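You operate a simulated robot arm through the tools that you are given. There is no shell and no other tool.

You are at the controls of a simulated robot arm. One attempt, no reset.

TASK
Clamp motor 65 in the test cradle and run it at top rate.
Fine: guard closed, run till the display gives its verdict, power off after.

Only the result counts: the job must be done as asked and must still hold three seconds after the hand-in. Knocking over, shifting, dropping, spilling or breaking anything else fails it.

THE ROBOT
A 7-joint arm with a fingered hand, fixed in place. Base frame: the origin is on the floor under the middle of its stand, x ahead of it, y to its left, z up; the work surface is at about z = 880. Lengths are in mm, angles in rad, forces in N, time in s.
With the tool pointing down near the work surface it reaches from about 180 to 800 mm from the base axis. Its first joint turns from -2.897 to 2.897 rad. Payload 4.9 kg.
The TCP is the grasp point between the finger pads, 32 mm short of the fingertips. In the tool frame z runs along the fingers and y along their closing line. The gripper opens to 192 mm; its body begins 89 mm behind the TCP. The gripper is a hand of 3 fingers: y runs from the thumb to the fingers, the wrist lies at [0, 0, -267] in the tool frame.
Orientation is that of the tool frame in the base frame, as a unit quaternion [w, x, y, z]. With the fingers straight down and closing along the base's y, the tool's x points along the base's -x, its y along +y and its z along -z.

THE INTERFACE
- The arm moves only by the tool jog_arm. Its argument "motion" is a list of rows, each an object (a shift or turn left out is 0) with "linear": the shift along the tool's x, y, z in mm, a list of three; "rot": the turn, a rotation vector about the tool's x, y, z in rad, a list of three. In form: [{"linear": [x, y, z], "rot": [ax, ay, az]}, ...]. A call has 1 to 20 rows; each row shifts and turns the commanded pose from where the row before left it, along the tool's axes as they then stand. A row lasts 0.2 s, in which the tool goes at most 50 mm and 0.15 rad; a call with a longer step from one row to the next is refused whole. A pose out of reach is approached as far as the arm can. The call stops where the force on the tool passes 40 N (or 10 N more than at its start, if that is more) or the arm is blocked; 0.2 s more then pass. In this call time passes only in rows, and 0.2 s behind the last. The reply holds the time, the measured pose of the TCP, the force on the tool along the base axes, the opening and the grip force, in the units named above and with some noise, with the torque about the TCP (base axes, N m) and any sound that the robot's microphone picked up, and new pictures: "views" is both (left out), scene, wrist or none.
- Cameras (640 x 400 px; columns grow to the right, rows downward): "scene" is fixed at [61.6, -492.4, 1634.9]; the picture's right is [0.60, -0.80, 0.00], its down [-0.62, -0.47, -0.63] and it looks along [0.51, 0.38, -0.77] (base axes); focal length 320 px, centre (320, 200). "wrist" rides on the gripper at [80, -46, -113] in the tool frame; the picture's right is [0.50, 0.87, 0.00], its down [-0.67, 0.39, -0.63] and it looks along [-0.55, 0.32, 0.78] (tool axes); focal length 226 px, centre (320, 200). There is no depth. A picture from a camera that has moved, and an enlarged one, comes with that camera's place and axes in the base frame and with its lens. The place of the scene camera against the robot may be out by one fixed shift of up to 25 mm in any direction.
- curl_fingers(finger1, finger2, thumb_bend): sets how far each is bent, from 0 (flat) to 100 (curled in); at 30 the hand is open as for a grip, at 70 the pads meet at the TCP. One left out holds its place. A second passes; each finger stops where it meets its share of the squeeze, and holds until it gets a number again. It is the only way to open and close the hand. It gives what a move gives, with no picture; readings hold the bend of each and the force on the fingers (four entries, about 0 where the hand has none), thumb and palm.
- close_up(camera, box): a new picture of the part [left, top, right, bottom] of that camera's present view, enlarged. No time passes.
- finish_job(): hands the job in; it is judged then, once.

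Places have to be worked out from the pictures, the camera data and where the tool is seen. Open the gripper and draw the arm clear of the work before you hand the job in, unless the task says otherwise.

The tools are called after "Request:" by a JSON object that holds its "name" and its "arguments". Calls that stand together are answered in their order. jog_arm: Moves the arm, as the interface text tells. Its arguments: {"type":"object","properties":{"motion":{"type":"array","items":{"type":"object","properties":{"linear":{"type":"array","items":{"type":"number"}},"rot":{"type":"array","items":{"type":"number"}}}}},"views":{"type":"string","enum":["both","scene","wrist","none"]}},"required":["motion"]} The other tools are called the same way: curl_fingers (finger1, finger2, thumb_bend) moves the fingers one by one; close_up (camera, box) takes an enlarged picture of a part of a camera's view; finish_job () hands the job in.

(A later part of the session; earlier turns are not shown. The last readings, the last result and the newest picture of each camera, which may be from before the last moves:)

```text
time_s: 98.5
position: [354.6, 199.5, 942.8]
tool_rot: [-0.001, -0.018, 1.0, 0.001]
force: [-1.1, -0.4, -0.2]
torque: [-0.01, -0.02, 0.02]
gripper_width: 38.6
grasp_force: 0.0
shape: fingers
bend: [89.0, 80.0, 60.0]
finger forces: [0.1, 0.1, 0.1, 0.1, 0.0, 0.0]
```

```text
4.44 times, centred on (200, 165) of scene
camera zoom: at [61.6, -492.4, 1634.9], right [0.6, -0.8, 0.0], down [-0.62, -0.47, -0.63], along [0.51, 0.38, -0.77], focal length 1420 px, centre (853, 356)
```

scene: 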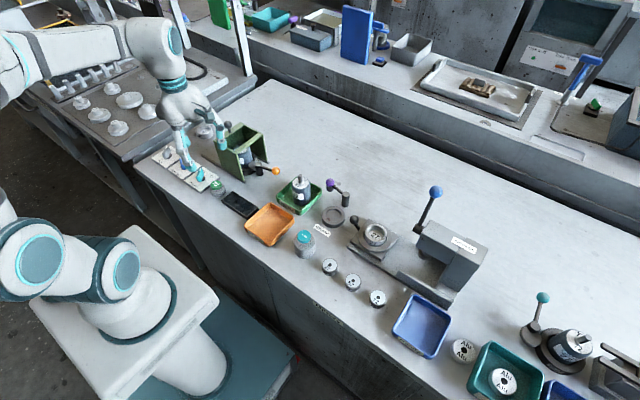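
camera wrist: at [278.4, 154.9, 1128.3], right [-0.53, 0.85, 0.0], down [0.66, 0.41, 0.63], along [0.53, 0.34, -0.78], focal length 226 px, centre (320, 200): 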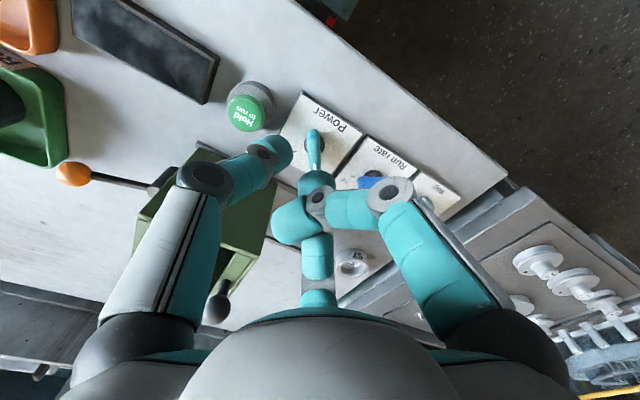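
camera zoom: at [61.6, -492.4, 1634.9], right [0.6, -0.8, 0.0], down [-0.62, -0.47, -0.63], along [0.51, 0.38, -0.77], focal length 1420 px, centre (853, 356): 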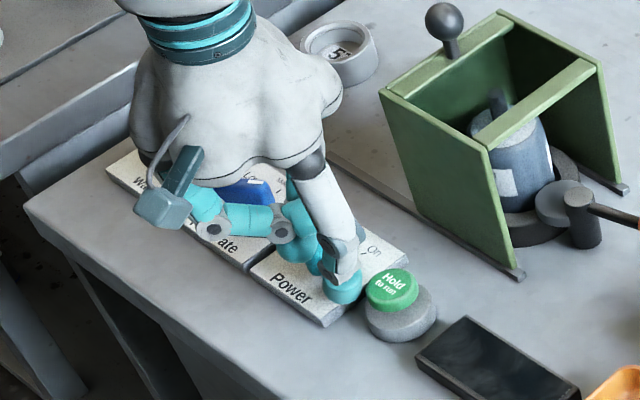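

No contact. Pushing toward +y in 4 mm rows with the thumb behind the knob's tail.

Request:
{"name": "jog_arm", "arguments": {"motion": [{"linear": [0, 4, 0]}, {"linear": [0, 4, 0]}, {"linear": [0, 4, 0]}], "views": "none"}}

Request:
{"name": "close_up", "arguments": {"camera": "scene", "box": [160, 130, 240, 210]}}

Request:
{"name": "jog_arm", "arguments": {"motion": [{"linear": [0, 4, 0]}, {"linear": [0, 4, 0]}], "views": "none"}}

Request:
{"name": "close_up", "arguments": {"camera": "scene", "box": [160, 130, 240, 210]}}

```text
time_s: 99.3
position: [356.6, 212.3, 942.3]
tool_rot: [0.0, -0.018, 1.0, 0.001]
force: [0.4, -0.8, 0.4]
torque: [0.01, 0.01, -0.02]
gripper_width: 38.6
grasp_force: 0.0
shape: fingers
bend: [89.0, 80.0, 60.0]
finger forces: [0.1, 0.0, 0.1, 0.1, 0.1, 0.1]
```

```text
5.00 times, centred on (200, 170) of scene
camera zoom: at [61.6, -492.4, 1634.9], right [0.6, -0.8, 0.0], down [-0.62, -0.47, -0.63], along [0.51, 0.38, -0.77], focal length 1598 px, centre (920, 350)
```

zoom: 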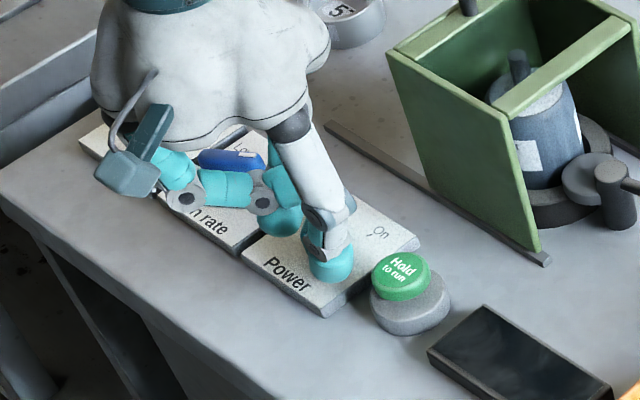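

```text
time_s: 100.0
position: [354.9, 218.7, 942.3]
tool_rot: [0.0, -0.018, 1.0, 0.001]
force: [0.4, -1.0, -0.2]
torque: [-0.04, 0.03, -0.05]
gripper_width: 38.8
grasp_force: 0.4
shape: fingers
bend: [89.0, 80.0, 60.0]
finger forces: [0.0, 0.0, 0.0, 0.0, 0.5, 0.0]
```

```text
5.00 times, centred on (200, 170) of scene
camera zoom: at [61.6, -492.4, 1634.9], right [0.6, -0.8, 0.0], down [-0.62, -0.47, -0.63], along [0.51, 0.38, -0.77], focal length 1598 px, centre (920, 350)
```

zoom: 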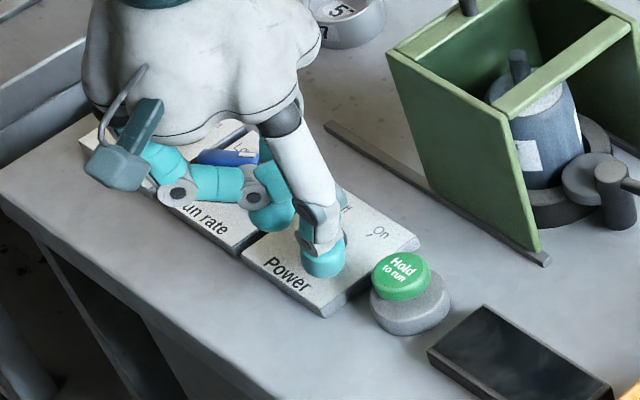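

Thumb contact begins (0.5 N). Continuing the push.

Request:
{"name": "jog_arm", "arguments": {"motion": [{"linear": [0, 4, 0]}, {"linear": [0, 4, 0]}], "views": "none"}}

Request:
{"name": "jog_arm", "arguments": {"motion": [{"linear": [0, 4, 0]}, {"linear": [0, 4, 0]}], "views": "none"}}

Request:
{"name": "close_up", "arguments": {"camera": "scene", "box": [160, 130, 240, 210]}}

Request:
{"name": "close_up", "arguments": {"camera": "wrist", "box": [200, 60, 440, 240]}}

```text
time_s: 100.5
position: [352.7, 227.0, 941.7]
tool_rot: [-0.001, -0.017, 1.0, 0.0]
force: [-3.4, -4.3, 2.2]
torque: [-0.22, 0.08, -0.13]
gripper_width: 41.6
grasp_force: 2.5
shape: fingers
bend: [89.0, 80.0, 58.0]
finger forces: [0.1, 0.0, 0.1, 0.0, 4.9, 0.0]
```

```text
time_s: 101.2
position: [353.3, 234.9, 941.8]
tool_rot: [0.0, -0.017, 1.0, 0.0]
force: [-6.8, -10.6, 5.2]
torque: [-0.57, 0.21, -0.37]
gripper_width: 45.3
grasp_force: 5.9
shape: fingers
bend: [89.0, 80.0, 56.0]
finger forces: [0.1, 0.1, 0.1, 0.0, 12.0, 0.1]
```

```text
5.00 times, centred on (200, 170) of scene
camera zoom: at [61.6, -492.4, 1634.9], right [0.6, -0.8, 0.0], down [-0.62, -0.47, -0.63], along [0.51, 0.38, -0.77], focal length 1598 px, centre (920, 350)
```

zoom: 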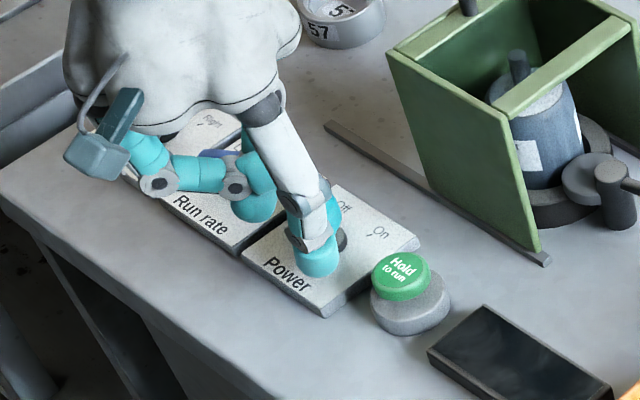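

```text
2.22 times, centred on (320, 150) of wrist
camera zoom: at [276.6, 185.0, 1055.5], right [-0.53, 0.85, 0.0], down [0.66, 0.41, 0.63], along [0.53, 0.34, -0.78], focal length 502 px, centre (320, 311)
```

zoom: 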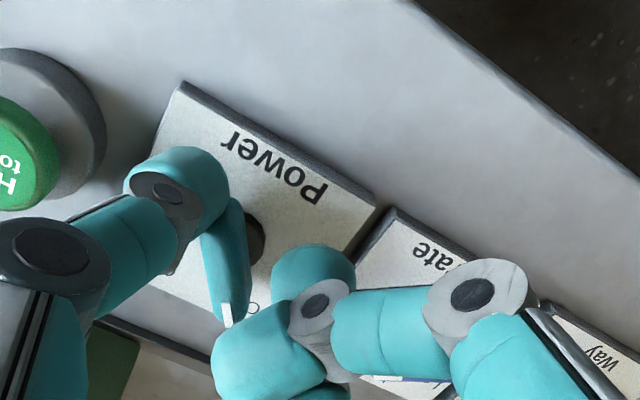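

The thumb is pushing nearly end-on on the tail (12 N, no rotation). I back off and re-approach with the thumb square to the bar: hand turned ≈38° so it presses the tail's side, then rotate about the knob axis.

Request:
{"name": "jog_arm", "arguments": {"motion": [{"linear": [0, -8, 0]}, {"linear": [0, -9, -5]}, {"linear": [0, 0, -20]}, {"rot": [0, 0, -0.1326]}, {"rot": [0, 0, -0.1326]}, {"rot": [0, 0, -0.1326]}, {"rot": [0, 0, -0.1326]}, {"rot": [0, 0, -0.1326]}], "views": "none"}}

Request:
{"name": "close_up", "arguments": {"camera": "wrist", "box": [180, 60, 420, 240]}}

Request:
{"name": "close_up", "arguments": {"camera": "scene", "box": [160, 130, 240, 210]}}

```text
time_s: 103.0
position: [355.2, 218.1, 966.8]
tool_rot: [0.001, -0.343, 0.939, 0.001]
force: [0.2, -0.3, -0.9]
torque: [-0.02, -0.01, 0.05]
gripper_width: 39.1
grasp_force: 0.1
shape: fingers
bend: [89.0, 80.0, 60.0]
finger forces: [0.0, 0.1, 0.1, 0.0, 0.1, 0.0]
```

```text
2.22 times, centred on (300, 150) of wrist
camera zoom: at [324.7, 131.1, 1080.5], right [-0.94, 0.34, 0.0], down [0.26, 0.73, 0.63], along [0.21, 0.6, -0.77], focal length 502 px, centre (364, 311)
```

zoom: 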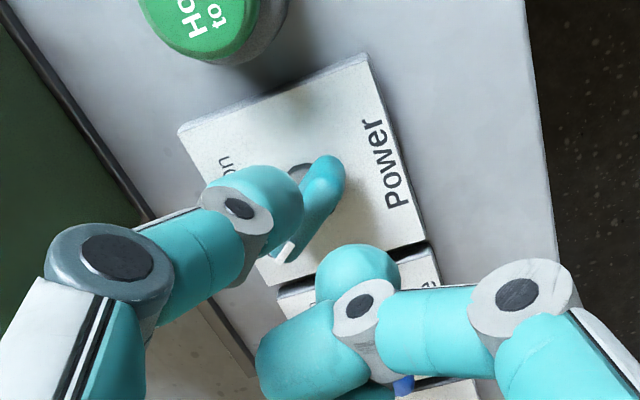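

```text
5.00 times, centred on (200, 170) of scene
camera zoom: at [61.6, -492.4, 1634.9], right [0.6, -0.8, 0.0], down [-0.62, -0.47, -0.63], along [0.51, 0.38, -0.77], focal length 1598 px, centre (920, 350)
```

zoom: 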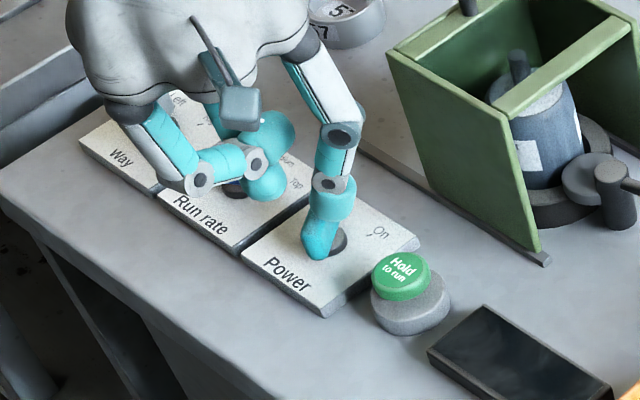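

Bar is at ≈41°. I shift to put the thumb beside the tail half (8 mm gap) and lower.

Request:
{"name": "jog_arm", "arguments": {"motion": [{"linear": [4.8, -9, 0]}, {"linear": [0, 0, 14]}, {"linear": [0, 0, 10]}, {"linear": [0, 0, 4]}], "views": "none"}}

Request:
{"name": "close_up", "arguments": {"camera": "wrist", "box": [180, 60, 420, 240]}}

Request:
{"name": "jog_arm", "arguments": {"motion": [{"linear": [0, 4, 0]}, {"linear": [0, 4, 0]}], "views": "none"}}

Request:
{"name": "close_up", "arguments": {"camera": "wrist", "box": [180, 60, 420, 240]}}

```text
time_s: 104.0
position: [357.1, 208.2, 938.5]
tool_rot: [0.001, -0.343, 0.939, 0.001]
force: [0.3, 1.4, -0.8]
torque: [0.02, -0.02, -0.02]
gripper_width: 38.7
grasp_force: 0.1
shape: fingers
bend: [89.0, 80.0, 60.0]
finger forces: [0.0, 0.0, 0.1, 0.1, 0.0, 0.1]
```

```text
2.22 times, centred on (300, 150) of wrist
camera zoom: at [326.9, 121.3, 1052.4], right [-0.94, 0.34, 0.0], down [0.26, 0.73, 0.63], along [0.22, 0.59, -0.77], focal length 502 px, centre (364, 311)
```

zoom: 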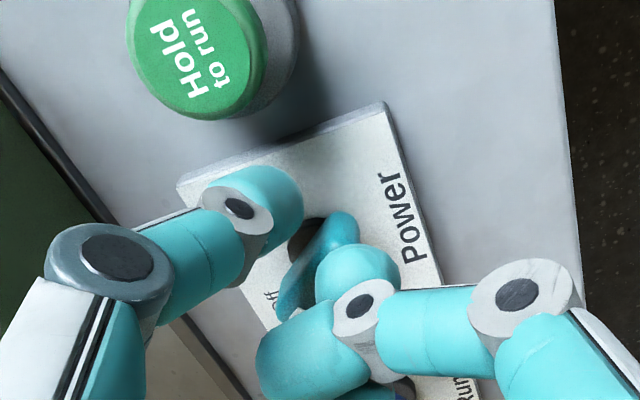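

```text
time_s: 104.5
position: [350.8, 212.9, 939.6]
tool_rot: [0.001, -0.343, 0.939, 0.001]
force: [1.1, 0.4, -0.1]
torque: [-0.02, 0.01, 0.01]
gripper_width: 39.0
grasp_force: 0.2
shape: fingers
bend: [89.0, 80.0, 60.0]
finger forces: [0.1, 0.0, 0.0, 0.0, 0.1, 0.1]
```

```text
2.22 times, centred on (300, 150) of wrist
camera zoom: at [321.6, 127.3, 1052.6], right [-0.94, 0.34, 0.0], down [0.26, 0.73, 0.63], along [0.22, 0.59, -0.77], focal length 502 px, centre (364, 311)
```

zoom: 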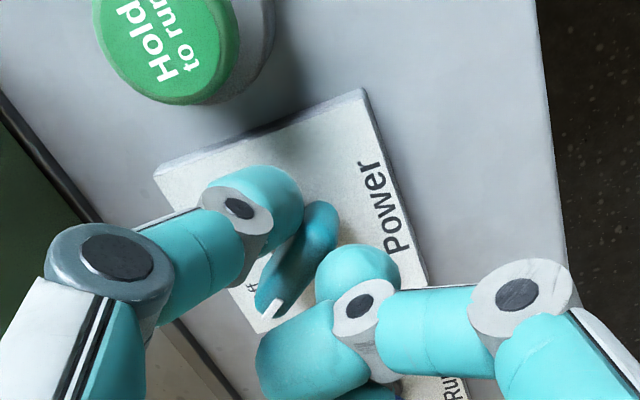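

The thumb is right beside the tail half. I close the last few mm and start rotating about the knob axis.

Request:
{"name": "jog_arm", "arguments": {"motion": [{"linear": [0, 3, 0]}, {"linear": [-2.77, 1.77, 0], "rot": [0, 0, 0.14]}, {"linear": [-2.77, 1.77, 0], "rot": [0, 0, 0.14]}], "views": "none"}}

Request:
{"name": "close_up", "arguments": {"camera": "wrist", "box": [180, 60, 420, 240]}}

Request:
{"name": "close_up", "arguments": {"camera": "scene", "box": [160, 130, 240, 210]}}

```text
time_s: 105.3
position: [353.1, 223.3, 939.5]
tool_rot: [0.001, -0.207, 0.978, 0.001]
force: [1.2, -0.1, 0.5]
torque: [-0.04, -0.04, 0.01]
gripper_width: 39.8
grasp_force: 0.4
shape: fingers
bend: [89.0, 80.0, 60.0]
finger forces: [0.0, 0.0, 0.1, 0.0, 1.1, 0.1]
```

```text
2.22 times, centred on (300, 150) of wrist
camera zoom: at [299.1, 147.7, 1052.6], right [-0.81, 0.59, 0.0], down [0.46, 0.63, 0.63], along [0.37, 0.51, -0.77], focal length 502 px, centre (364, 311)
```

zoom: 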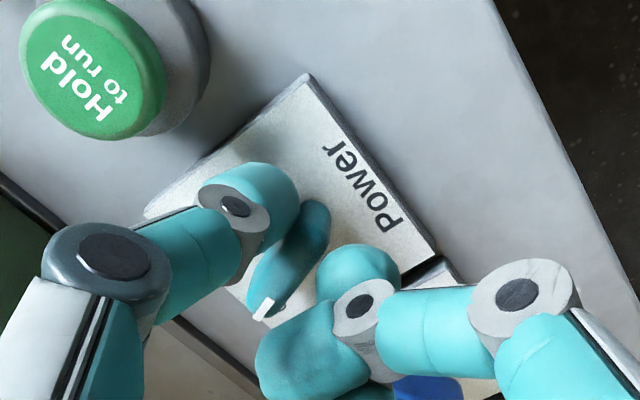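

```text
5.00 times, centred on (200, 170) of scene
camera zoom: at [61.6, -492.4, 1634.9], right [0.6, -0.8, 0.0], down [-0.62, -0.47, -0.63], along [0.51, 0.38, -0.77], focal length 1598 px, centre (920, 350)
```

zoom: 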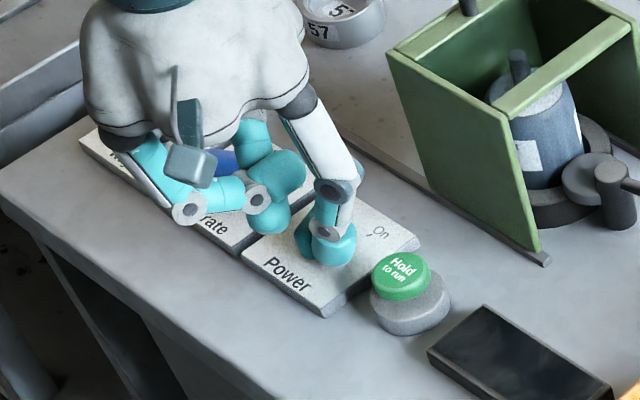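

The bar is now turning with the hand (thumb 1.1 N). Continuing.

Request:
{"name": "jog_arm", "arguments": {"motion": [{"linear": [-2.77, 1.77, 0], "rot": [0, 0, 0.14]}, {"linear": [-2.77, 1.77, 0], "rot": [0, 0, 0.14]}, {"linear": [-2.77, 1.77, 0], "rot": [0, 0, 0.14]}], "views": "none"}}

Request:
{"name": "close_up", "arguments": {"camera": "wrist", "box": [180, 60, 420, 240]}}

Request:
{"name": "close_up", "arguments": {"camera": "scene", "box": [160, 130, 240, 210]}}

```text
time_s: 106.2
position: [358.2, 229.5, 938.8]
tool_rot: [0.0, 0.001, 1.0, 0.001]
force: [-0.3, -0.8, -0.7]
torque: [-0.03, -0.04, 0.01]
gripper_width: 39.4
grasp_force: 1.0
shape: fingers
bend: [89.0, 80.0, 60.0]
finger forces: [0.0, 0.1, 0.1, 0.1, 0.9, 0.1]
```

```text
2.22 times, centred on (300, 150) of wrist
camera zoom: at [280.2, 183.6, 1053.0], right [-0.5, 0.87, 0.0], down [0.67, 0.38, 0.63], along [0.55, 0.32, -0.78], focal length 502 px, centre (364, 311)
```

zoom: 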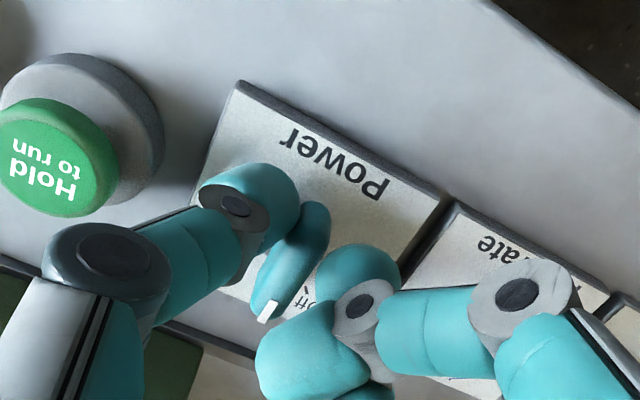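

```text
5.00 times, centred on (200, 170) of scene
camera zoom: at [61.6, -492.4, 1634.9], right [0.6, -0.8, 0.0], down [-0.62, -0.47, -0.63], along [0.51, 0.38, -0.77], focal length 1598 px, centre (920, 350)
```

zoom: 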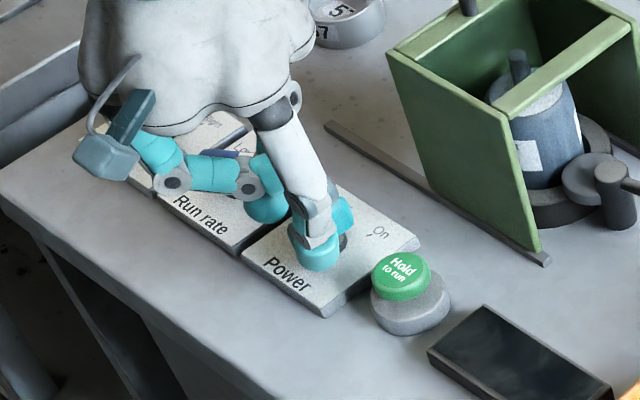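

Still following; bar now near 5°. Continuing toward On.

Request:
{"name": "jog_arm", "arguments": {"motion": [{"linear": [-2.77, 1.77, 0], "rot": [0, 0, 0.14]}, {"linear": [-2.77, 1.77, 0], "rot": [0, 0, 0.14]}, {"linear": [-2.77, 1.77, 0], "rot": [0, 0, 0.14]}], "views": "none"}}

Request:
{"name": "close_up", "arguments": {"camera": "wrist", "box": [180, 60, 420, 240]}}

Request:
{"name": "close_up", "arguments": {"camera": "scene", "box": [160, 130, 240, 210]}}

```text
time_s: 107.0
position: [368.0, 233.2, 939.7]
tool_rot: [-0.001, 0.209, 0.978, 0.002]
force: [0.0, -0.9, 0.6]
torque: [-0.05, -0.01, -0.03]
gripper_width: 39.6
grasp_force: 0.6
shape: fingers
bend: [89.0, 80.0, 60.0]
finger forces: [0.0, 0.0, 0.0, 0.0, 0.9, 0.0]
```

```text
2.22 times, centred on (300, 150) of wrist
camera zoom: at [277.5, 224.3, 1052.8], right [-0.1, 0.99, 0.0], down [0.77, 0.08, 0.63], along [0.63, 0.06, -0.78], focal length 502 px, centre (364, 311)
```

zoom: 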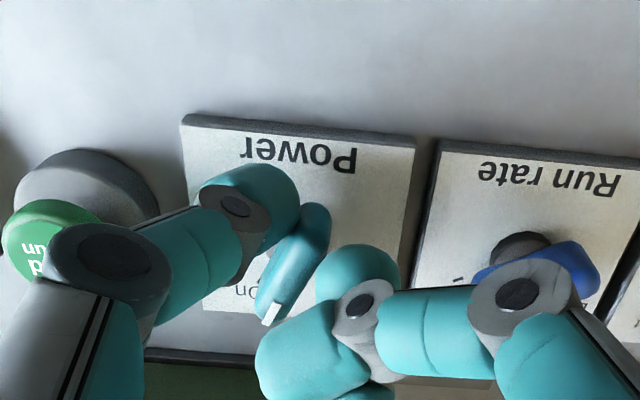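

```text
5.00 times, centred on (200, 170) of scene
camera zoom: at [61.6, -492.4, 1634.9], right [0.6, -0.8, 0.0], down [-0.62, -0.47, -0.63], along [0.51, 0.38, -0.77], focal length 1598 px, centre (920, 350)
```

zoom: 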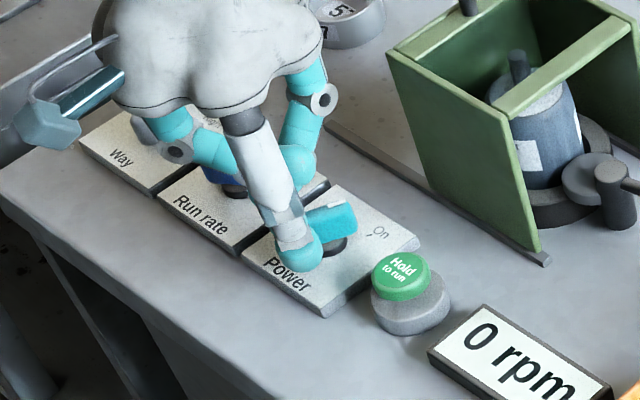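

The display lit up with "0 rpm": power is coming on. I continue to the On stop so it sits firmly.

Request:
{"name": "jog_arm", "arguments": {"motion": [{"linear": [-2.77, 1.77, 0], "rot": [0, 0, 0.14]}, {"linear": [-1.39, 0.88, 0], "rot": [0, 0, 0.07]}], "views": "none"}}

Request:
{"name": "jog_arm", "arguments": {"motion": [{"linear": [-1.39, 0.88, 0], "rot": [0, 0, 0.07]}, {"linear": [-1.39, 0.88, 0], "rot": [0, 0, 0.07]}], "views": "none"}}

Request:
{"name": "close_up", "arguments": {"camera": "wrist", "box": [180, 60, 420, 240]}}

Request:
{"name": "close_up", "arguments": {"camera": "scene", "box": [160, 130, 240, 210]}}

```text
time_s: 107.5
position: [372.9, 233.6, 938.3]
tool_rot: [0.0, 0.31, 0.951, 0.001]
force: [-0.5, -1.1, -0.1]
torque: [-0.03, 0.01, 0.01]
gripper_width: 39.1
grasp_force: 0.6
shape: fingers
bend: [89.0, 80.0, 60.0]
finger forces: [0.0, 0.1, 0.0, 0.1, 1.2, 0.1]
```

```text
time_s: 108.2
position: [375.9, 234.0, 939.8]
tool_rot: [0.0, 0.376, 0.927, 0.0]
force: [-0.4, -3.6, -0.1]
torque: [-0.11, 0.02, 0.08]
gripper_width: 40.0
grasp_force: 1.5
shape: fingers
bend: [89.0, 80.0, 59.0]
finger forces: [0.0, 0.0, 0.0, 0.1, 2.9, 0.0]
```

```text
2.22 times, centred on (300, 150) of wrist
camera zoom: at [288.0, 256.3, 1052.9], right [0.25, 0.97, 0.0], down [0.75, -0.19, 0.63], along [0.61, -0.15, -0.78], focal length 502 px, centre (364, 311)
```

zoom: 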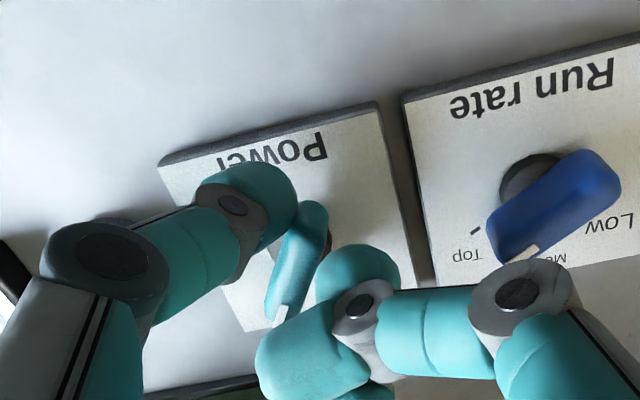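

```text
5.00 times, centred on (200, 170) of scene
camera zoom: at [61.6, -492.4, 1634.9], right [0.6, -0.8, 0.0], down [-0.62, -0.47, -0.63], along [0.51, 0.38, -0.77], focal length 1598 px, centre (920, 350)
```

zoom: 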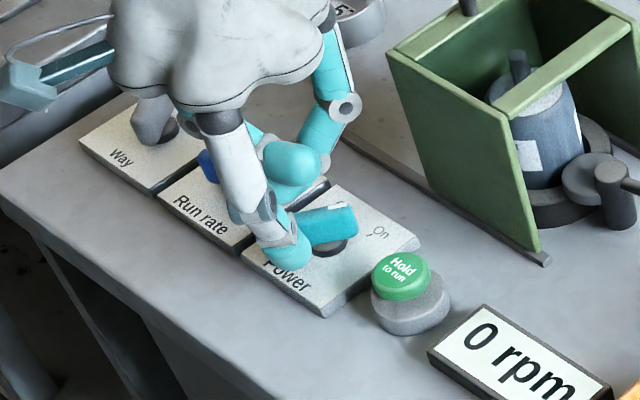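

Thumb force rises to 2.9 N at the On stop and the display reads "0 rpm". I back the thumb off and lift, then form a closed fist for the hold-to-run button at ≈(374,133,916).

Request:
{"name": "jog_arm", "arguments": {"motion": [{"linear": [0, -6, 0]}, {"linear": [0, 0, -25]}, {"linear": [0, 0, -35]}], "views": "none"}}

Request:
{"name": "curl_fingers", "arguments": {"finger1": 58, "finger2": 58, "thumb_bend": 58}}

Request:
{"name": "curl_fingers", "arguments": {"finger1": 70, "finger2": 70, "thumb_bend": 70}}

Request:
{"name": "jog_arm", "arguments": {"motion": [{"linear": [-22.7, -22.9, 0]}, {"linear": [-22.7, -22.9, 0]}, {"linear": [-22.8, -22.9, 0]}], "views": "both"}}

Request:
{"name": "close_up", "arguments": {"camera": "wrist", "box": [200, 60, 440, 240]}}

Request:
{"name": "close_up", "arguments": {"camera": "scene", "box": [150, 110, 290, 230]}}

```text
time_s: 109.0
position: [370.8, 230.4, 999.2]
tool_rot: [-0.001, 0.377, 0.926, 0.0]
force: [0.2, 0.4, -0.6]
torque: [0.0, -0.01, 0.0]
gripper_width: 38.5
grasp_force: 0.1
shape: fingers
bend: [89.0, 80.0, 60.0]
finger forces: [0.0, 0.0, 0.0, 0.0, 0.1, 0.1]
```

```text
time_s: 110.0
position: [370.0, 231.2, 999.9]
tool_rot: [0.0, 0.376, 0.927, 0.001]
force: [0.7, 0.4, -0.5]
torque: [-0.02, -0.03, 0.01]
gripper_width: 53.6
grasp_force: 0.0
shape: fingers
bend: [57.0, 57.0, 57.0]
finger forces: [0.0, 0.1, 0.1, 0.1, 0.0, 0.0]
```

```text
time_s: 111.0
position: [369.9, 230.9, 999.3]
tool_rot: [-0.001, 0.376, 0.927, 0.001]
force: [-1.0, -0.2, 0.4]
torque: [-0.03, 0.0, 0.03]
gripper_width: 3.4
grasp_force: 0.1
shape: fingers
bend: [69.0, 69.0, 70.0]
finger forces: [0.0, 0.1, 0.1, 0.1, 0.1, 0.0]
```

```text
time_s: 111.8
position: [372.6, 134.0, 999.4]
tool_rot: [0.0, 0.375, 0.927, 0.002]
force: [-0.6, -0.4, 0.4]
torque: [-0.01, 0.01, -0.03]
gripper_width: 3.4
grasp_force: 0.0
shape: fingers
bend: [69.0, 69.0, 70.0]
finger forces: [0.0, 0.1, 0.0, 0.0, 0.1, 0.0]
camera wrist: at [284.6, 155.6, 1113.2], right [0.24, 0.97, 0.0], down [0.75, -0.19, 0.63], along [0.61, -0.15, -0.78], focal length 226 px, centre (320, 200)
```

scene: 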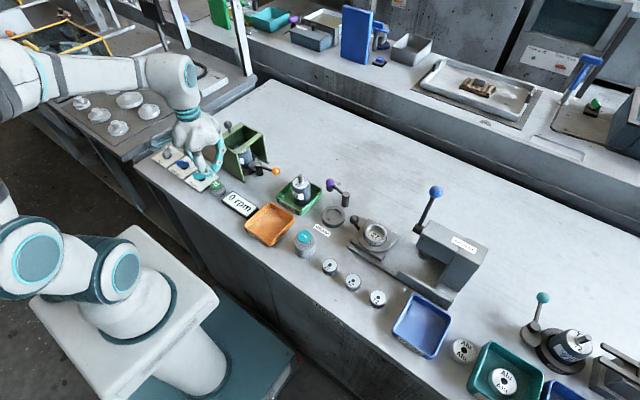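
wrist: 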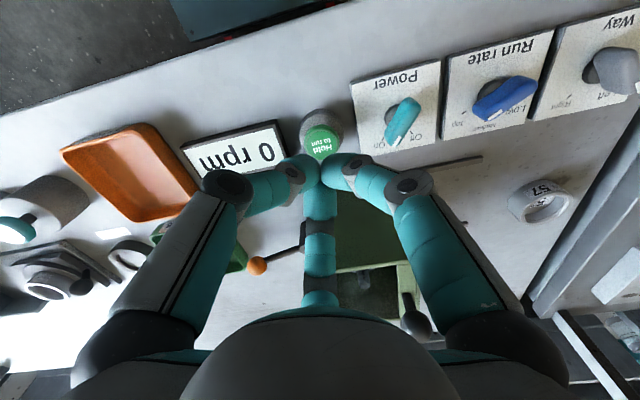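

```text
2.22 times, centred on (320, 150) of wrist
camera zoom: at [284.6, 155.6, 1113.2], right [0.24, 0.97, 0.0], down [0.75, -0.19, 0.63], along [0.61, -0.15, -0.78], focal length 502 px, centre (320, 311)
```

zoom: 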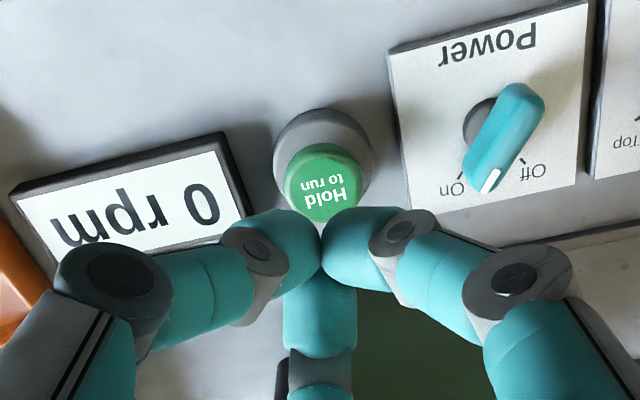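

```text
3.33 times, centred on (220, 170) of scene
camera zoom: at [61.6, -492.4, 1634.9], right [0.6, -0.8, 0.0], down [-0.62, -0.47, -0.63], along [0.51, 0.38, -0.77], focal length 1065 px, centre (653, 300)
```

zoom: 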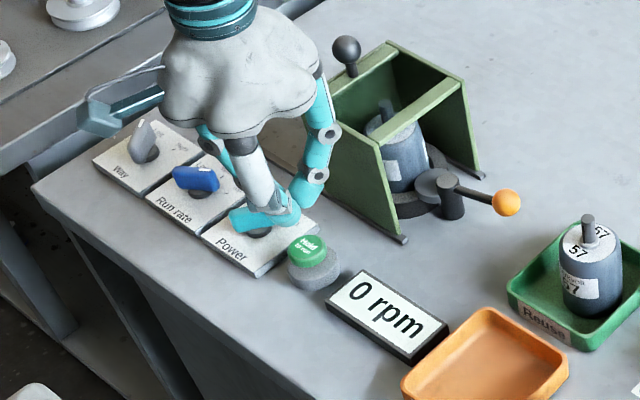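

The closed fist is right above the green button and the display is legible from both cameras. Lowering toward the button.

Request:
{"name": "jog_arm", "arguments": {"motion": [{"linear": [0, 0, 20]}, {"linear": [0, 0, 18]}, {"linear": [0, 0, 4]}], "views": "none"}}

Request:
{"name": "jog_arm", "arguments": {"motion": [{"linear": [0, 0, 3]}, {"linear": [0, 0, 3]}], "views": "none"}}

Request:
{"name": "close_up", "arguments": {"camera": "wrist", "box": [200, 60, 440, 240]}}

Request:
{"name": "close_up", "arguments": {"camera": "scene", "box": [150, 110, 290, 230]}}

```text
time_s: 112.5
position: [372.7, 133.3, 957.6]
tool_rot: [0.001, 0.376, 0.927, 0.001]
force: [0.0, 0.0, -0.2]
torque: [-0.02, 0.02, 0.01]
gripper_width: 3.3
grasp_force: 0.0
shape: fingers
bend: [69.0, 69.0, 70.0]
finger forces: [0.0, 0.0, 0.0, 0.1, 0.0, 0.0]
```

```text
time_s: 113.2
position: [372.7, 133.6, 950.6]
tool_rot: [-0.001, 0.376, 0.927, 0.0]
force: [-0.6, -0.1, -0.5]
torque: [-0.01, 0.02, 0.01]
gripper_width: 3.5
grasp_force: 0.1
shape: fingers
bend: [69.0, 69.0, 70.0]
finger forces: [0.1, 0.1, 0.0, 0.0, 0.1, 0.1]
```

```text
2.22 times, centred on (320, 150) of wrist
camera zoom: at [284.7, 155.2, 1064.3], right [0.24, 0.97, 0.0], down [0.75, -0.19, 0.63], along [0.61, -0.15, -0.78], focal length 502 px, centre (320, 311)
```

zoom: 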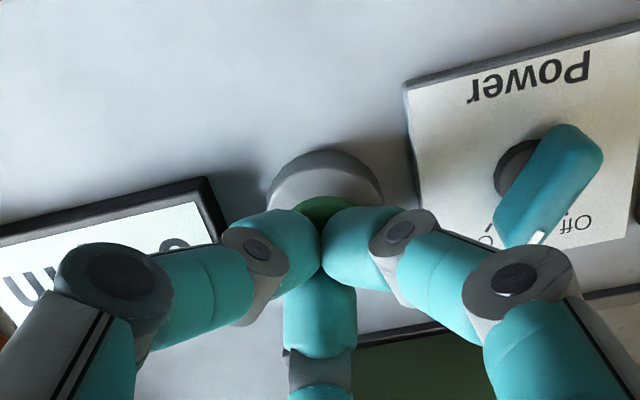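

```text
3.33 times, centred on (220, 170) of scene
camera zoom: at [61.6, -492.4, 1634.9], right [0.6, -0.8, 0.0], down [-0.62, -0.47, -0.63], along [0.51, 0.38, -0.77], focal length 1065 px, centre (653, 300)
```

zoom: 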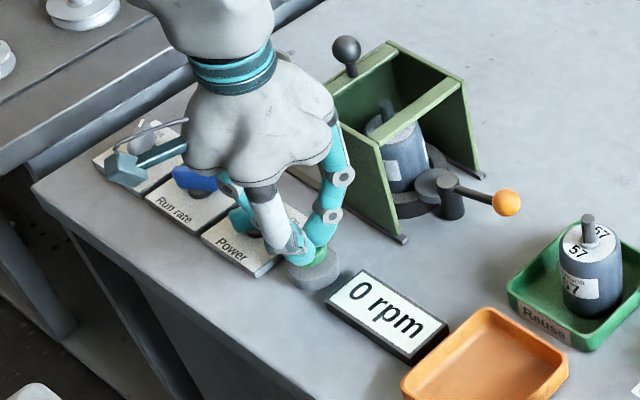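

Not touching yet at TCP 950.6. Lowering in 2 mm rows until the button is pressed.

Request:
{"name": "jog_arm", "arguments": {"motion": [{"linear": [0, 0, 2]}, {"linear": [0, 0, 2]}], "views": "none"}}

Request:
{"name": "jog_arm", "arguments": {"motion": [{"linear": [0, 0, 2]}, {"linear": [0, 0, 2]}], "views": "none"}}

Request:
{"name": "close_up", "arguments": {"camera": "scene", "box": [190, 150, 290, 230]}}

```text
time_s: 113.8
position: [373.1, 133.3, 946.2]
tool_rot: [0.0, 0.375, 0.927, 0.001]
force: [0.0, 0.1, 1.5]
torque: [0.03, 0.03, -0.04]
gripper_width: 3.3
grasp_force: 1.6
shape: fingers
bend: [70.0, 70.0, 70.0]
finger forces: [1.7, 1.0, 0.1, 0.0, 0.0, 0.0]
```

```text
time_s: 114.3
position: [372.6, 133.1, 942.9]
tool_rot: [0.0, 0.375, 0.927, 0.002]
force: [-1.1, 1.2, 4.2]
torque: [0.05, 0.04, -0.01]
gripper_width: 3.2
grasp_force: 3.8
shape: fingers
bend: [70.0, 70.0, 70.0]
finger forces: [3.1, 2.1, 0.0, 0.0, 1.7, 0.0]
heard: click
```

```text
5.00 times, centred on (240, 190) of scene
camera zoom: at [61.6, -492.4, 1634.9], right [0.6, -0.8, 0.0], down [-0.62, -0.47, -0.63], along [0.51, 0.38, -0.77], focal length 1598 px, centre (720, 250)
```

zoom: 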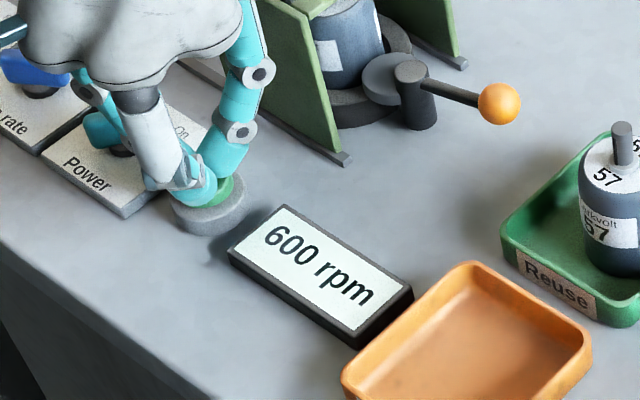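

Click heard and the display shows 600 rpm, spinning up. I press 1 mm further and hold, watching the display.

Request:
{"name": "jog_arm", "arguments": {"motion": [{"linear": [0, 0, 1]}, {"linear": [0, 0, 0]}, {"linear": [0, 0, 0]}, {"linear": [0, 0, 0]}, {"linear": [0, 0, 0]}], "views": "none"}}

Request:
{"name": "close_up", "arguments": {"camera": "scene", "box": [190, 150, 290, 230]}}

```text
time_s: 115.5
position: [373.8, 133.7, 942.6]
tool_rot: [0.001, 0.376, 0.927, 0.001]
force: [1.8, 0.0, 13.6]
torque: [0.0, -0.01, 0.0]
gripper_width: 3.2
grasp_force: 8.4
shape: fingers
bend: [70.0, 70.0, 70.0]
finger forces: [6.0, 5.4, 0.0, 0.1, 5.0, 0.0]
```

```text
5.00 times, centred on (240, 190) of scene
camera zoom: at [61.6, -492.4, 1634.9], right [0.6, -0.8, 0.0], down [-0.62, -0.47, -0.63], along [0.51, 0.38, -0.77], focal length 1598 px, centre (720, 250)
```

zoom: 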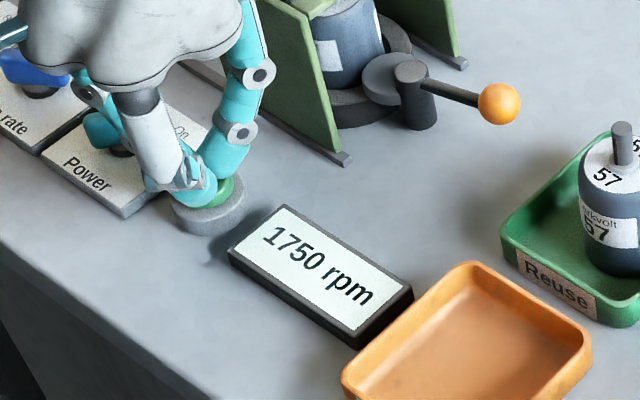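

1750 rpm and the button is firmly held (13.6 N). I keep holding and watch on.

Request:
{"name": "jog_arm", "arguments": {"motion": [{"linear": [0, 0, 0]}, {"linear": [0, 0, 0]}, {"linear": [0, 0, 0]}, {"linear": [0, 0, 0]}, {"linear": [0, 0, 0]}, {"linear": [0, 0, 0]}], "views": "none"}}

Request:
{"name": "close_up", "arguments": {"camera": "scene", "box": [190, 150, 290, 230]}}

```text
time_s: 117.0
position: [372.6, 133.0, 942.2]
tool_rot: [0.001, 0.375, 0.927, 0.0]
force: [0.8, 0.4, 14.1]
torque: [-0.03, -0.03, 0.02]
gripper_width: 2.4
grasp_force: 9.4
shape: fingers
bend: [70.0, 70.0, 70.0]
finger forces: [6.3, 6.5, 0.1, 0.1, 6.1, 0.0]
```

```text
5.00 times, centred on (240, 190) of scene
camera zoom: at [61.6, -492.4, 1634.9], right [0.6, -0.8, 0.0], down [-0.62, -0.47, -0.63], along [0.51, 0.38, -0.77], focal length 1598 px, centre (720, 250)
```

zoom: 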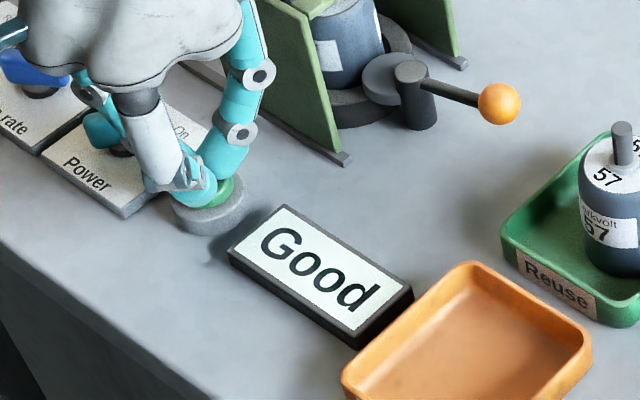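

The display gives its verdict: "Good". I release the button by lifting, then check the run-rate knob once more from above before powering off.

Request:
{"name": "jog_arm", "arguments": {"motion": [{"linear": [0, 0, -5]}, {"linear": [0, 0, -15]}, {"linear": [0, 0, -30]}, {"linear": [0, 0, -30]}], "views": "both"}}

Request:
{"name": "close_up", "arguments": {"camera": "wrist", "box": [340, 0, 640, 190]}}

Request:
{"name": "close_up", "arguments": {"camera": "scene", "box": [150, 130, 270, 220]}}

```text
time_s: 118.0
position: [371.8, 133.8, 1021.8]
tool_rot: [-0.001, 0.376, 0.927, 0.001]
force: [-0.6, 0.6, -0.7]
torque: [0.03, -0.01, -0.02]
gripper_width: 3.4
grasp_force: 0.1
shape: fingers
bend: [70.0, 70.0, 70.0]
finger forces: [0.1, 0.0, 0.0, 0.0, 0.0, 0.1]
camera wrist: at [285.1, 155.2, 1135.8], right [0.24, 0.97, 0.0], down [0.75, -0.19, 0.63], along [0.61, -0.15, -0.78], focal length 226 px, centre (320, 200)
```

scene: 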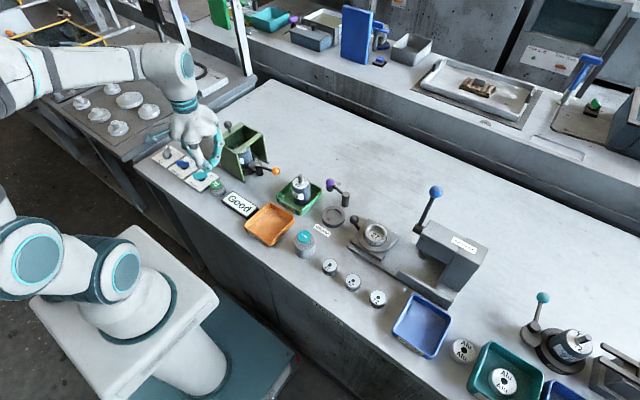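
wrist: 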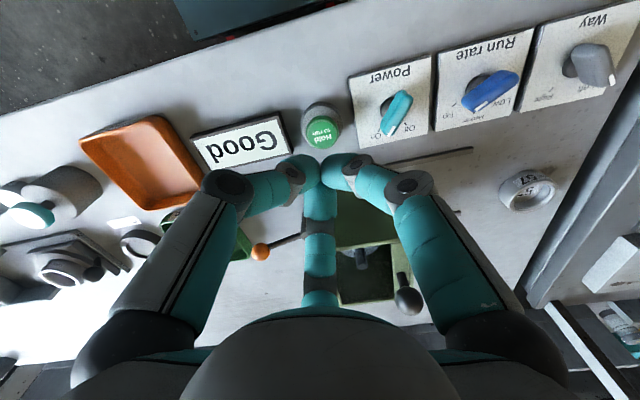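

```text
2.11 times, centred on (490, 95) of wrist
camera zoom: at [285.1, 155.2, 1135.8], right [0.24, 0.97, 0.0], down [0.75, -0.19, 0.63], along [0.61, -0.15, -0.78], focal length 476 px, centre (-38, 421)
```

zoom: 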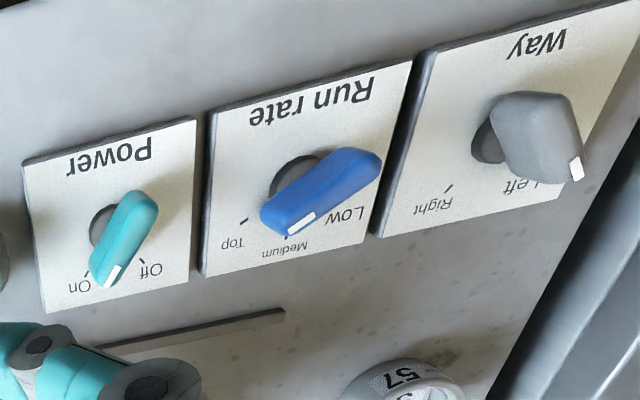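

```text
4.44 times, centred on (210, 175) of scene
camera zoom: at [61.6, -492.4, 1634.9], right [0.6, -0.8, 0.0], down [-0.62, -0.47, -0.63], along [0.51, 0.38, -0.77], focal length 1420 px, centre (809, 311)
```

zoom: 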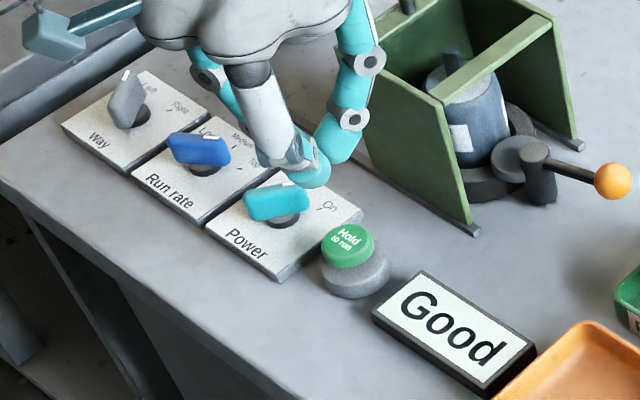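

The pointer angle measures ≈-60° (Top), power at On, and "Good" stays on the display. Now power off: I'll use finger 1 to push the tail of the Power knob back counter-clockwise. Refolding the hand and moving into place.

Request:
{"name": "curl_fingers", "arguments": {"finger1": 58, "finger2": 70, "thumb_bend": 70}}

Request:
{"name": "curl_fingers", "arguments": {"finger1": 60, "finger2": 88, "thumb_bend": 88}}

Request:
{"name": "jog_arm", "arguments": {"motion": [{"rot": [0, 0, 0.148]}, {"rot": [0, 0, 0.148]}, {"rot": [0, 0, 0.148]}, {"rot": [0, 0, 0.148]}, {"rot": [0, 0, 0.148]}, {"rot": [0, 0, 0.147]}, {"linear": [36.4, -11.4, 0]}, {"linear": [36.4, -11.4, 0]}], "views": "wrist"}}

Request:
{"name": "close_up", "arguments": {"camera": "wrist", "box": [200, 60, 440, 240]}}

Request:
{"name": "close_up", "arguments": {"camera": "scene", "box": [150, 120, 250, 210]}}

```text
time_s: 119.0
position: [373.5, 132.7, 1022.0]
tool_rot: [0.0, 0.375, 0.927, 0.001]
force: [0.1, -0.1, -0.1]
torque: [-0.03, 0.01, 0.02]
gripper_width: 31.6
grasp_force: 0.0
shape: fingers
bend: [57.0, 70.0, 70.0]
finger forces: [0.0, 0.0, 0.0, 0.0, 0.1, 0.0]
```

```text
time_s: 120.0
position: [372.6, 133.4, 1022.3]
tool_rot: [-0.001, 0.375, 0.927, 0.001]
force: [-0.9, -0.2, 0.1]
torque: [0.01, 0.0, -0.01]
gripper_width: 22.6
grasp_force: 0.1
shape: fingers
bend: [60.0, 85.0, 81.0]
finger forces: [0.1, 0.1, 0.0, 0.1, 0.0, 0.0]
```

```text
time_s: 121.8
position: [354.9, 208.1, 1022.9]
tool_rot: [-0.001, 0.737, 0.676, 0.001]
force: [0.6, 0.2, -0.6]
torque: [0.02, -0.03, 0.0]
gripper_width: 22.2
grasp_force: 0.1
shape: fingers
bend: [60.0, 85.0, 81.0]
finger forces: [0.0, 0.0, 0.1, 0.1, 0.1, 0.0]
camera wrist: at [317.9, 291.1, 1137.0], right [0.91, 0.42, 0.0], down [0.33, -0.7, 0.63], along [0.27, -0.57, -0.78], focal length 226 px, centre (320, 200)
```

wrist: 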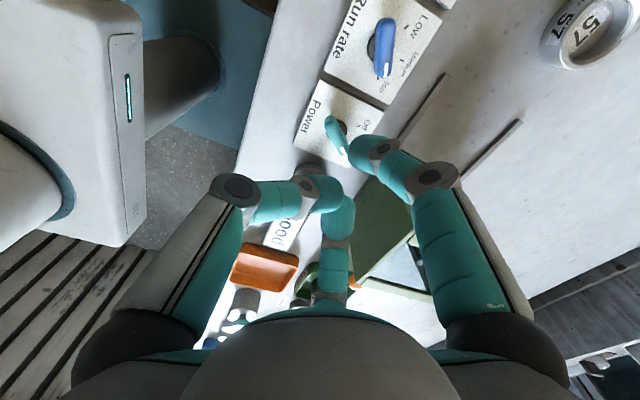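

```text
2.22 times, centred on (320, 150) of wrist
camera zoom: at [317.9, 291.1, 1137.0], right [0.91, 0.42, 0.0], down [0.33, -0.7, 0.63], along [0.27, -0.57, -0.78], focal length 502 px, centre (320, 311)
```

zoom: 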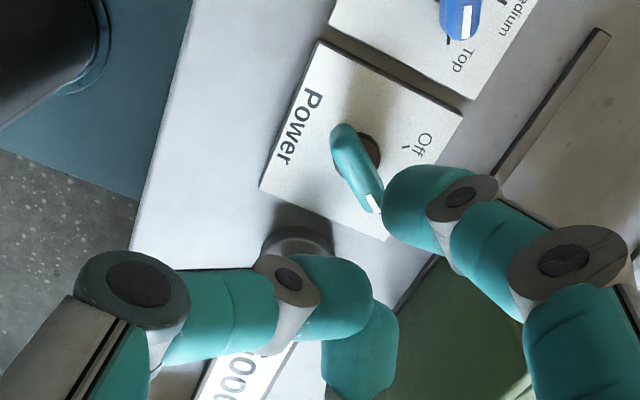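

```text
4.44 times, centred on (200, 165) of scene
camera zoom: at [61.6, -492.4, 1634.9], right [0.6, -0.8, 0.0], down [-0.62, -0.47, -0.63], along [0.51, 0.38, -0.77], focal length 1420 px, centre (853, 356)
```

zoom: 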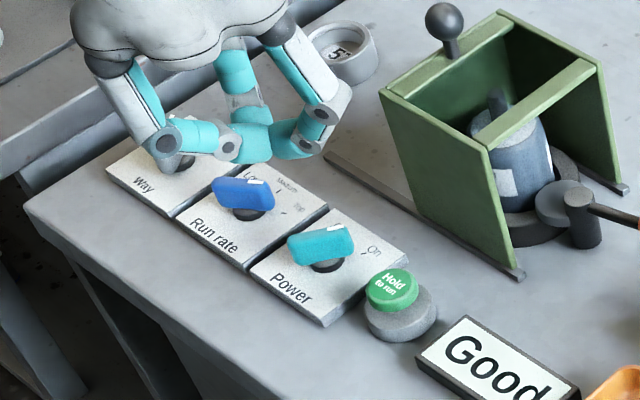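

A clear view: Power bar at ≈-40° (On), finger 1 is on the far side of its tail. I make a small correction and lower beside it.

Request:
{"name": "jog_arm", "arguments": {"motion": [{"linear": [1.6, 2.6, 0]}, {"linear": [0, 0, 30]}, {"linear": [0, 0, 30]}, {"linear": [0, 0, 18]}, {"linear": [0, 0, 5]}], "views": "none"}}

Request:
{"name": "close_up", "arguments": {"camera": "wrist", "box": [220, 60, 460, 240]}}

Request:
{"name": "close_up", "arguments": {"camera": "scene", "box": [150, 120, 250, 210]}}

```text
time_s: 123.0
position: [359.1, 209.0, 938.2]
tool_rot: [0.0, 0.737, 0.676, 0.0]
force: [-0.6, -0.4, 3.1]
torque: [0.03, -0.03, 0.02]
gripper_width: 22.1
grasp_force: 0.1
shape: fingers
bend: [60.0, 86.0, 82.0]
finger forces: [0.0, 0.0, 0.0, 0.0, 0.0, 0.0]
```

```text
2.22 times, centred on (340, 150) of wrist
camera zoom: at [321.7, 291.7, 1052.9], right [0.91, 0.42, 0.0], down [0.33, -0.7, 0.63], along [0.27, -0.57, -0.78], focal length 502 px, centre (276, 311)
```

zoom: 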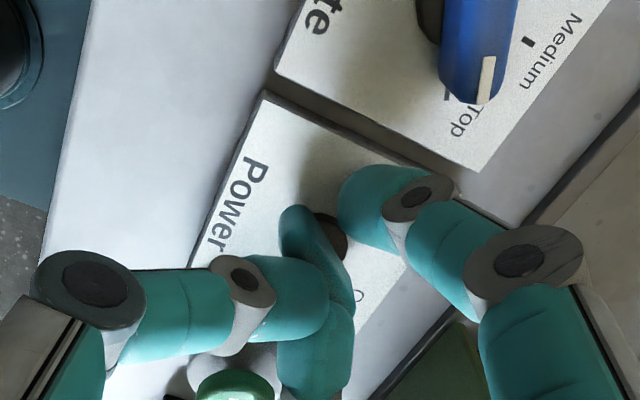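

```text
4.44 times, centred on (200, 165) of scene
camera zoom: at [61.6, -492.4, 1634.9], right [0.6, -0.8, 0.0], down [-0.62, -0.47, -0.63], along [0.51, 0.38, -0.77], focal length 1420 px, centre (853, 356)
```

zoom: 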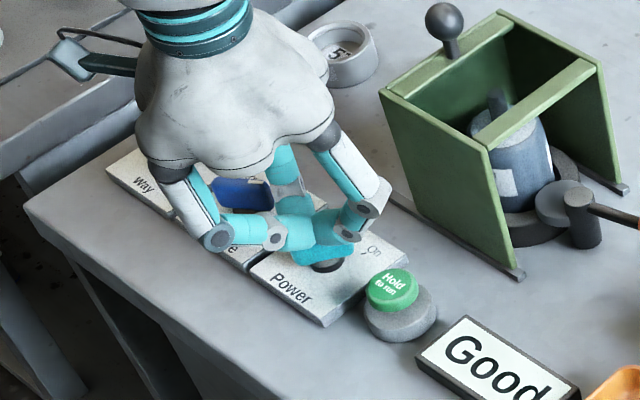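

The folded fingers just touch the top of the bar (3 N). I raise 3.5 mm, then bring finger 1 onto the tail's side and start the counter-clockwise rotation.

Request:
{"name": "jog_arm", "arguments": {"motion": [{"linear": [0, 0, -3.5]}, {"linear": [-3.5, -2, 0]}, {"linear": [-3.5, -2, 0]}], "views": "none"}}

Request:
{"name": "jog_arm", "arguments": {"motion": [{"linear": [-2.76, 1.41, 0], "rot": [0, 0, -0.14]}, {"linear": [-2.76, 1.41, 0], "rot": [0, 0, -0.14]}], "views": "none"}}

Request:
{"name": "close_up", "arguments": {"camera": "wrist", "box": [220, 60, 460, 240]}}

Request:
{"name": "close_up", "arguments": {"camera": "scene", "box": [150, 120, 250, 210]}}

```text
time_s: 123.8
position: [354.5, 202.6, 942.1]
tool_rot: [0.0, 0.737, 0.675, 0.001]
force: [0.0, 0.8, 0.2]
torque: [0.06, -0.04, -0.01]
gripper_width: 22.6
grasp_force: 0.0
shape: fingers
bend: [60.0, 86.0, 82.0]
finger forces: [0.6, 0.0, 0.1, 0.1, 0.0, 0.0]
```

```text
time_s: 124.3
position: [357.2, 197.1, 941.9]
tool_rot: [0.0, 0.635, 0.773, 0.001]
force: [1.6, 1.9, 1.7]
torque: [0.07, -0.07, -0.04]
gripper_width: 24.1
grasp_force: 1.2
shape: fingers
bend: [59.0, 86.0, 82.0]
finger forces: [2.3, 0.0, 0.0, 0.1, 0.1, 0.0]
```

```text
2.22 times, centred on (340, 150) of wrist
camera zoom: at [298.2, 266.0, 1056.1], right [0.75, 0.66, 0.0], down [0.51, -0.59, 0.63], along [0.42, -0.47, -0.78], focal length 502 px, centre (276, 311)
```

zoom: 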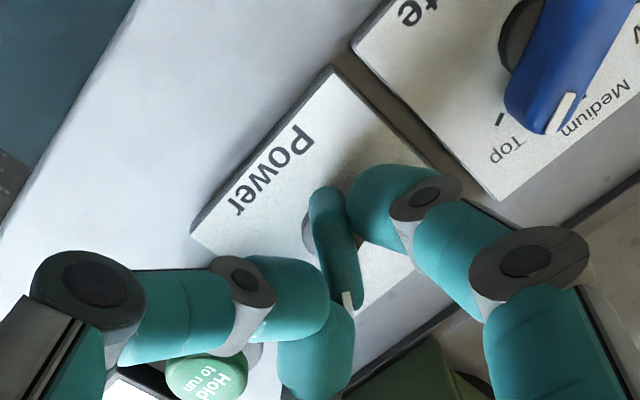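

```text
4.44 times, centred on (200, 165) of scene
camera zoom: at [61.6, -492.4, 1634.9], right [0.6, -0.8, 0.0], down [-0.62, -0.47, -0.63], along [0.51, 0.38, -0.77], focal length 1420 px, centre (853, 356)
```

zoom: 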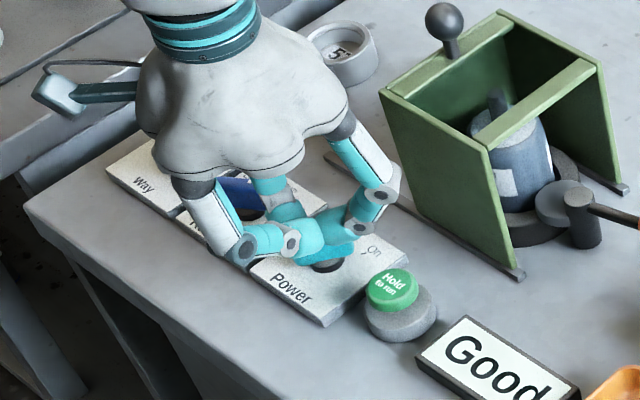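

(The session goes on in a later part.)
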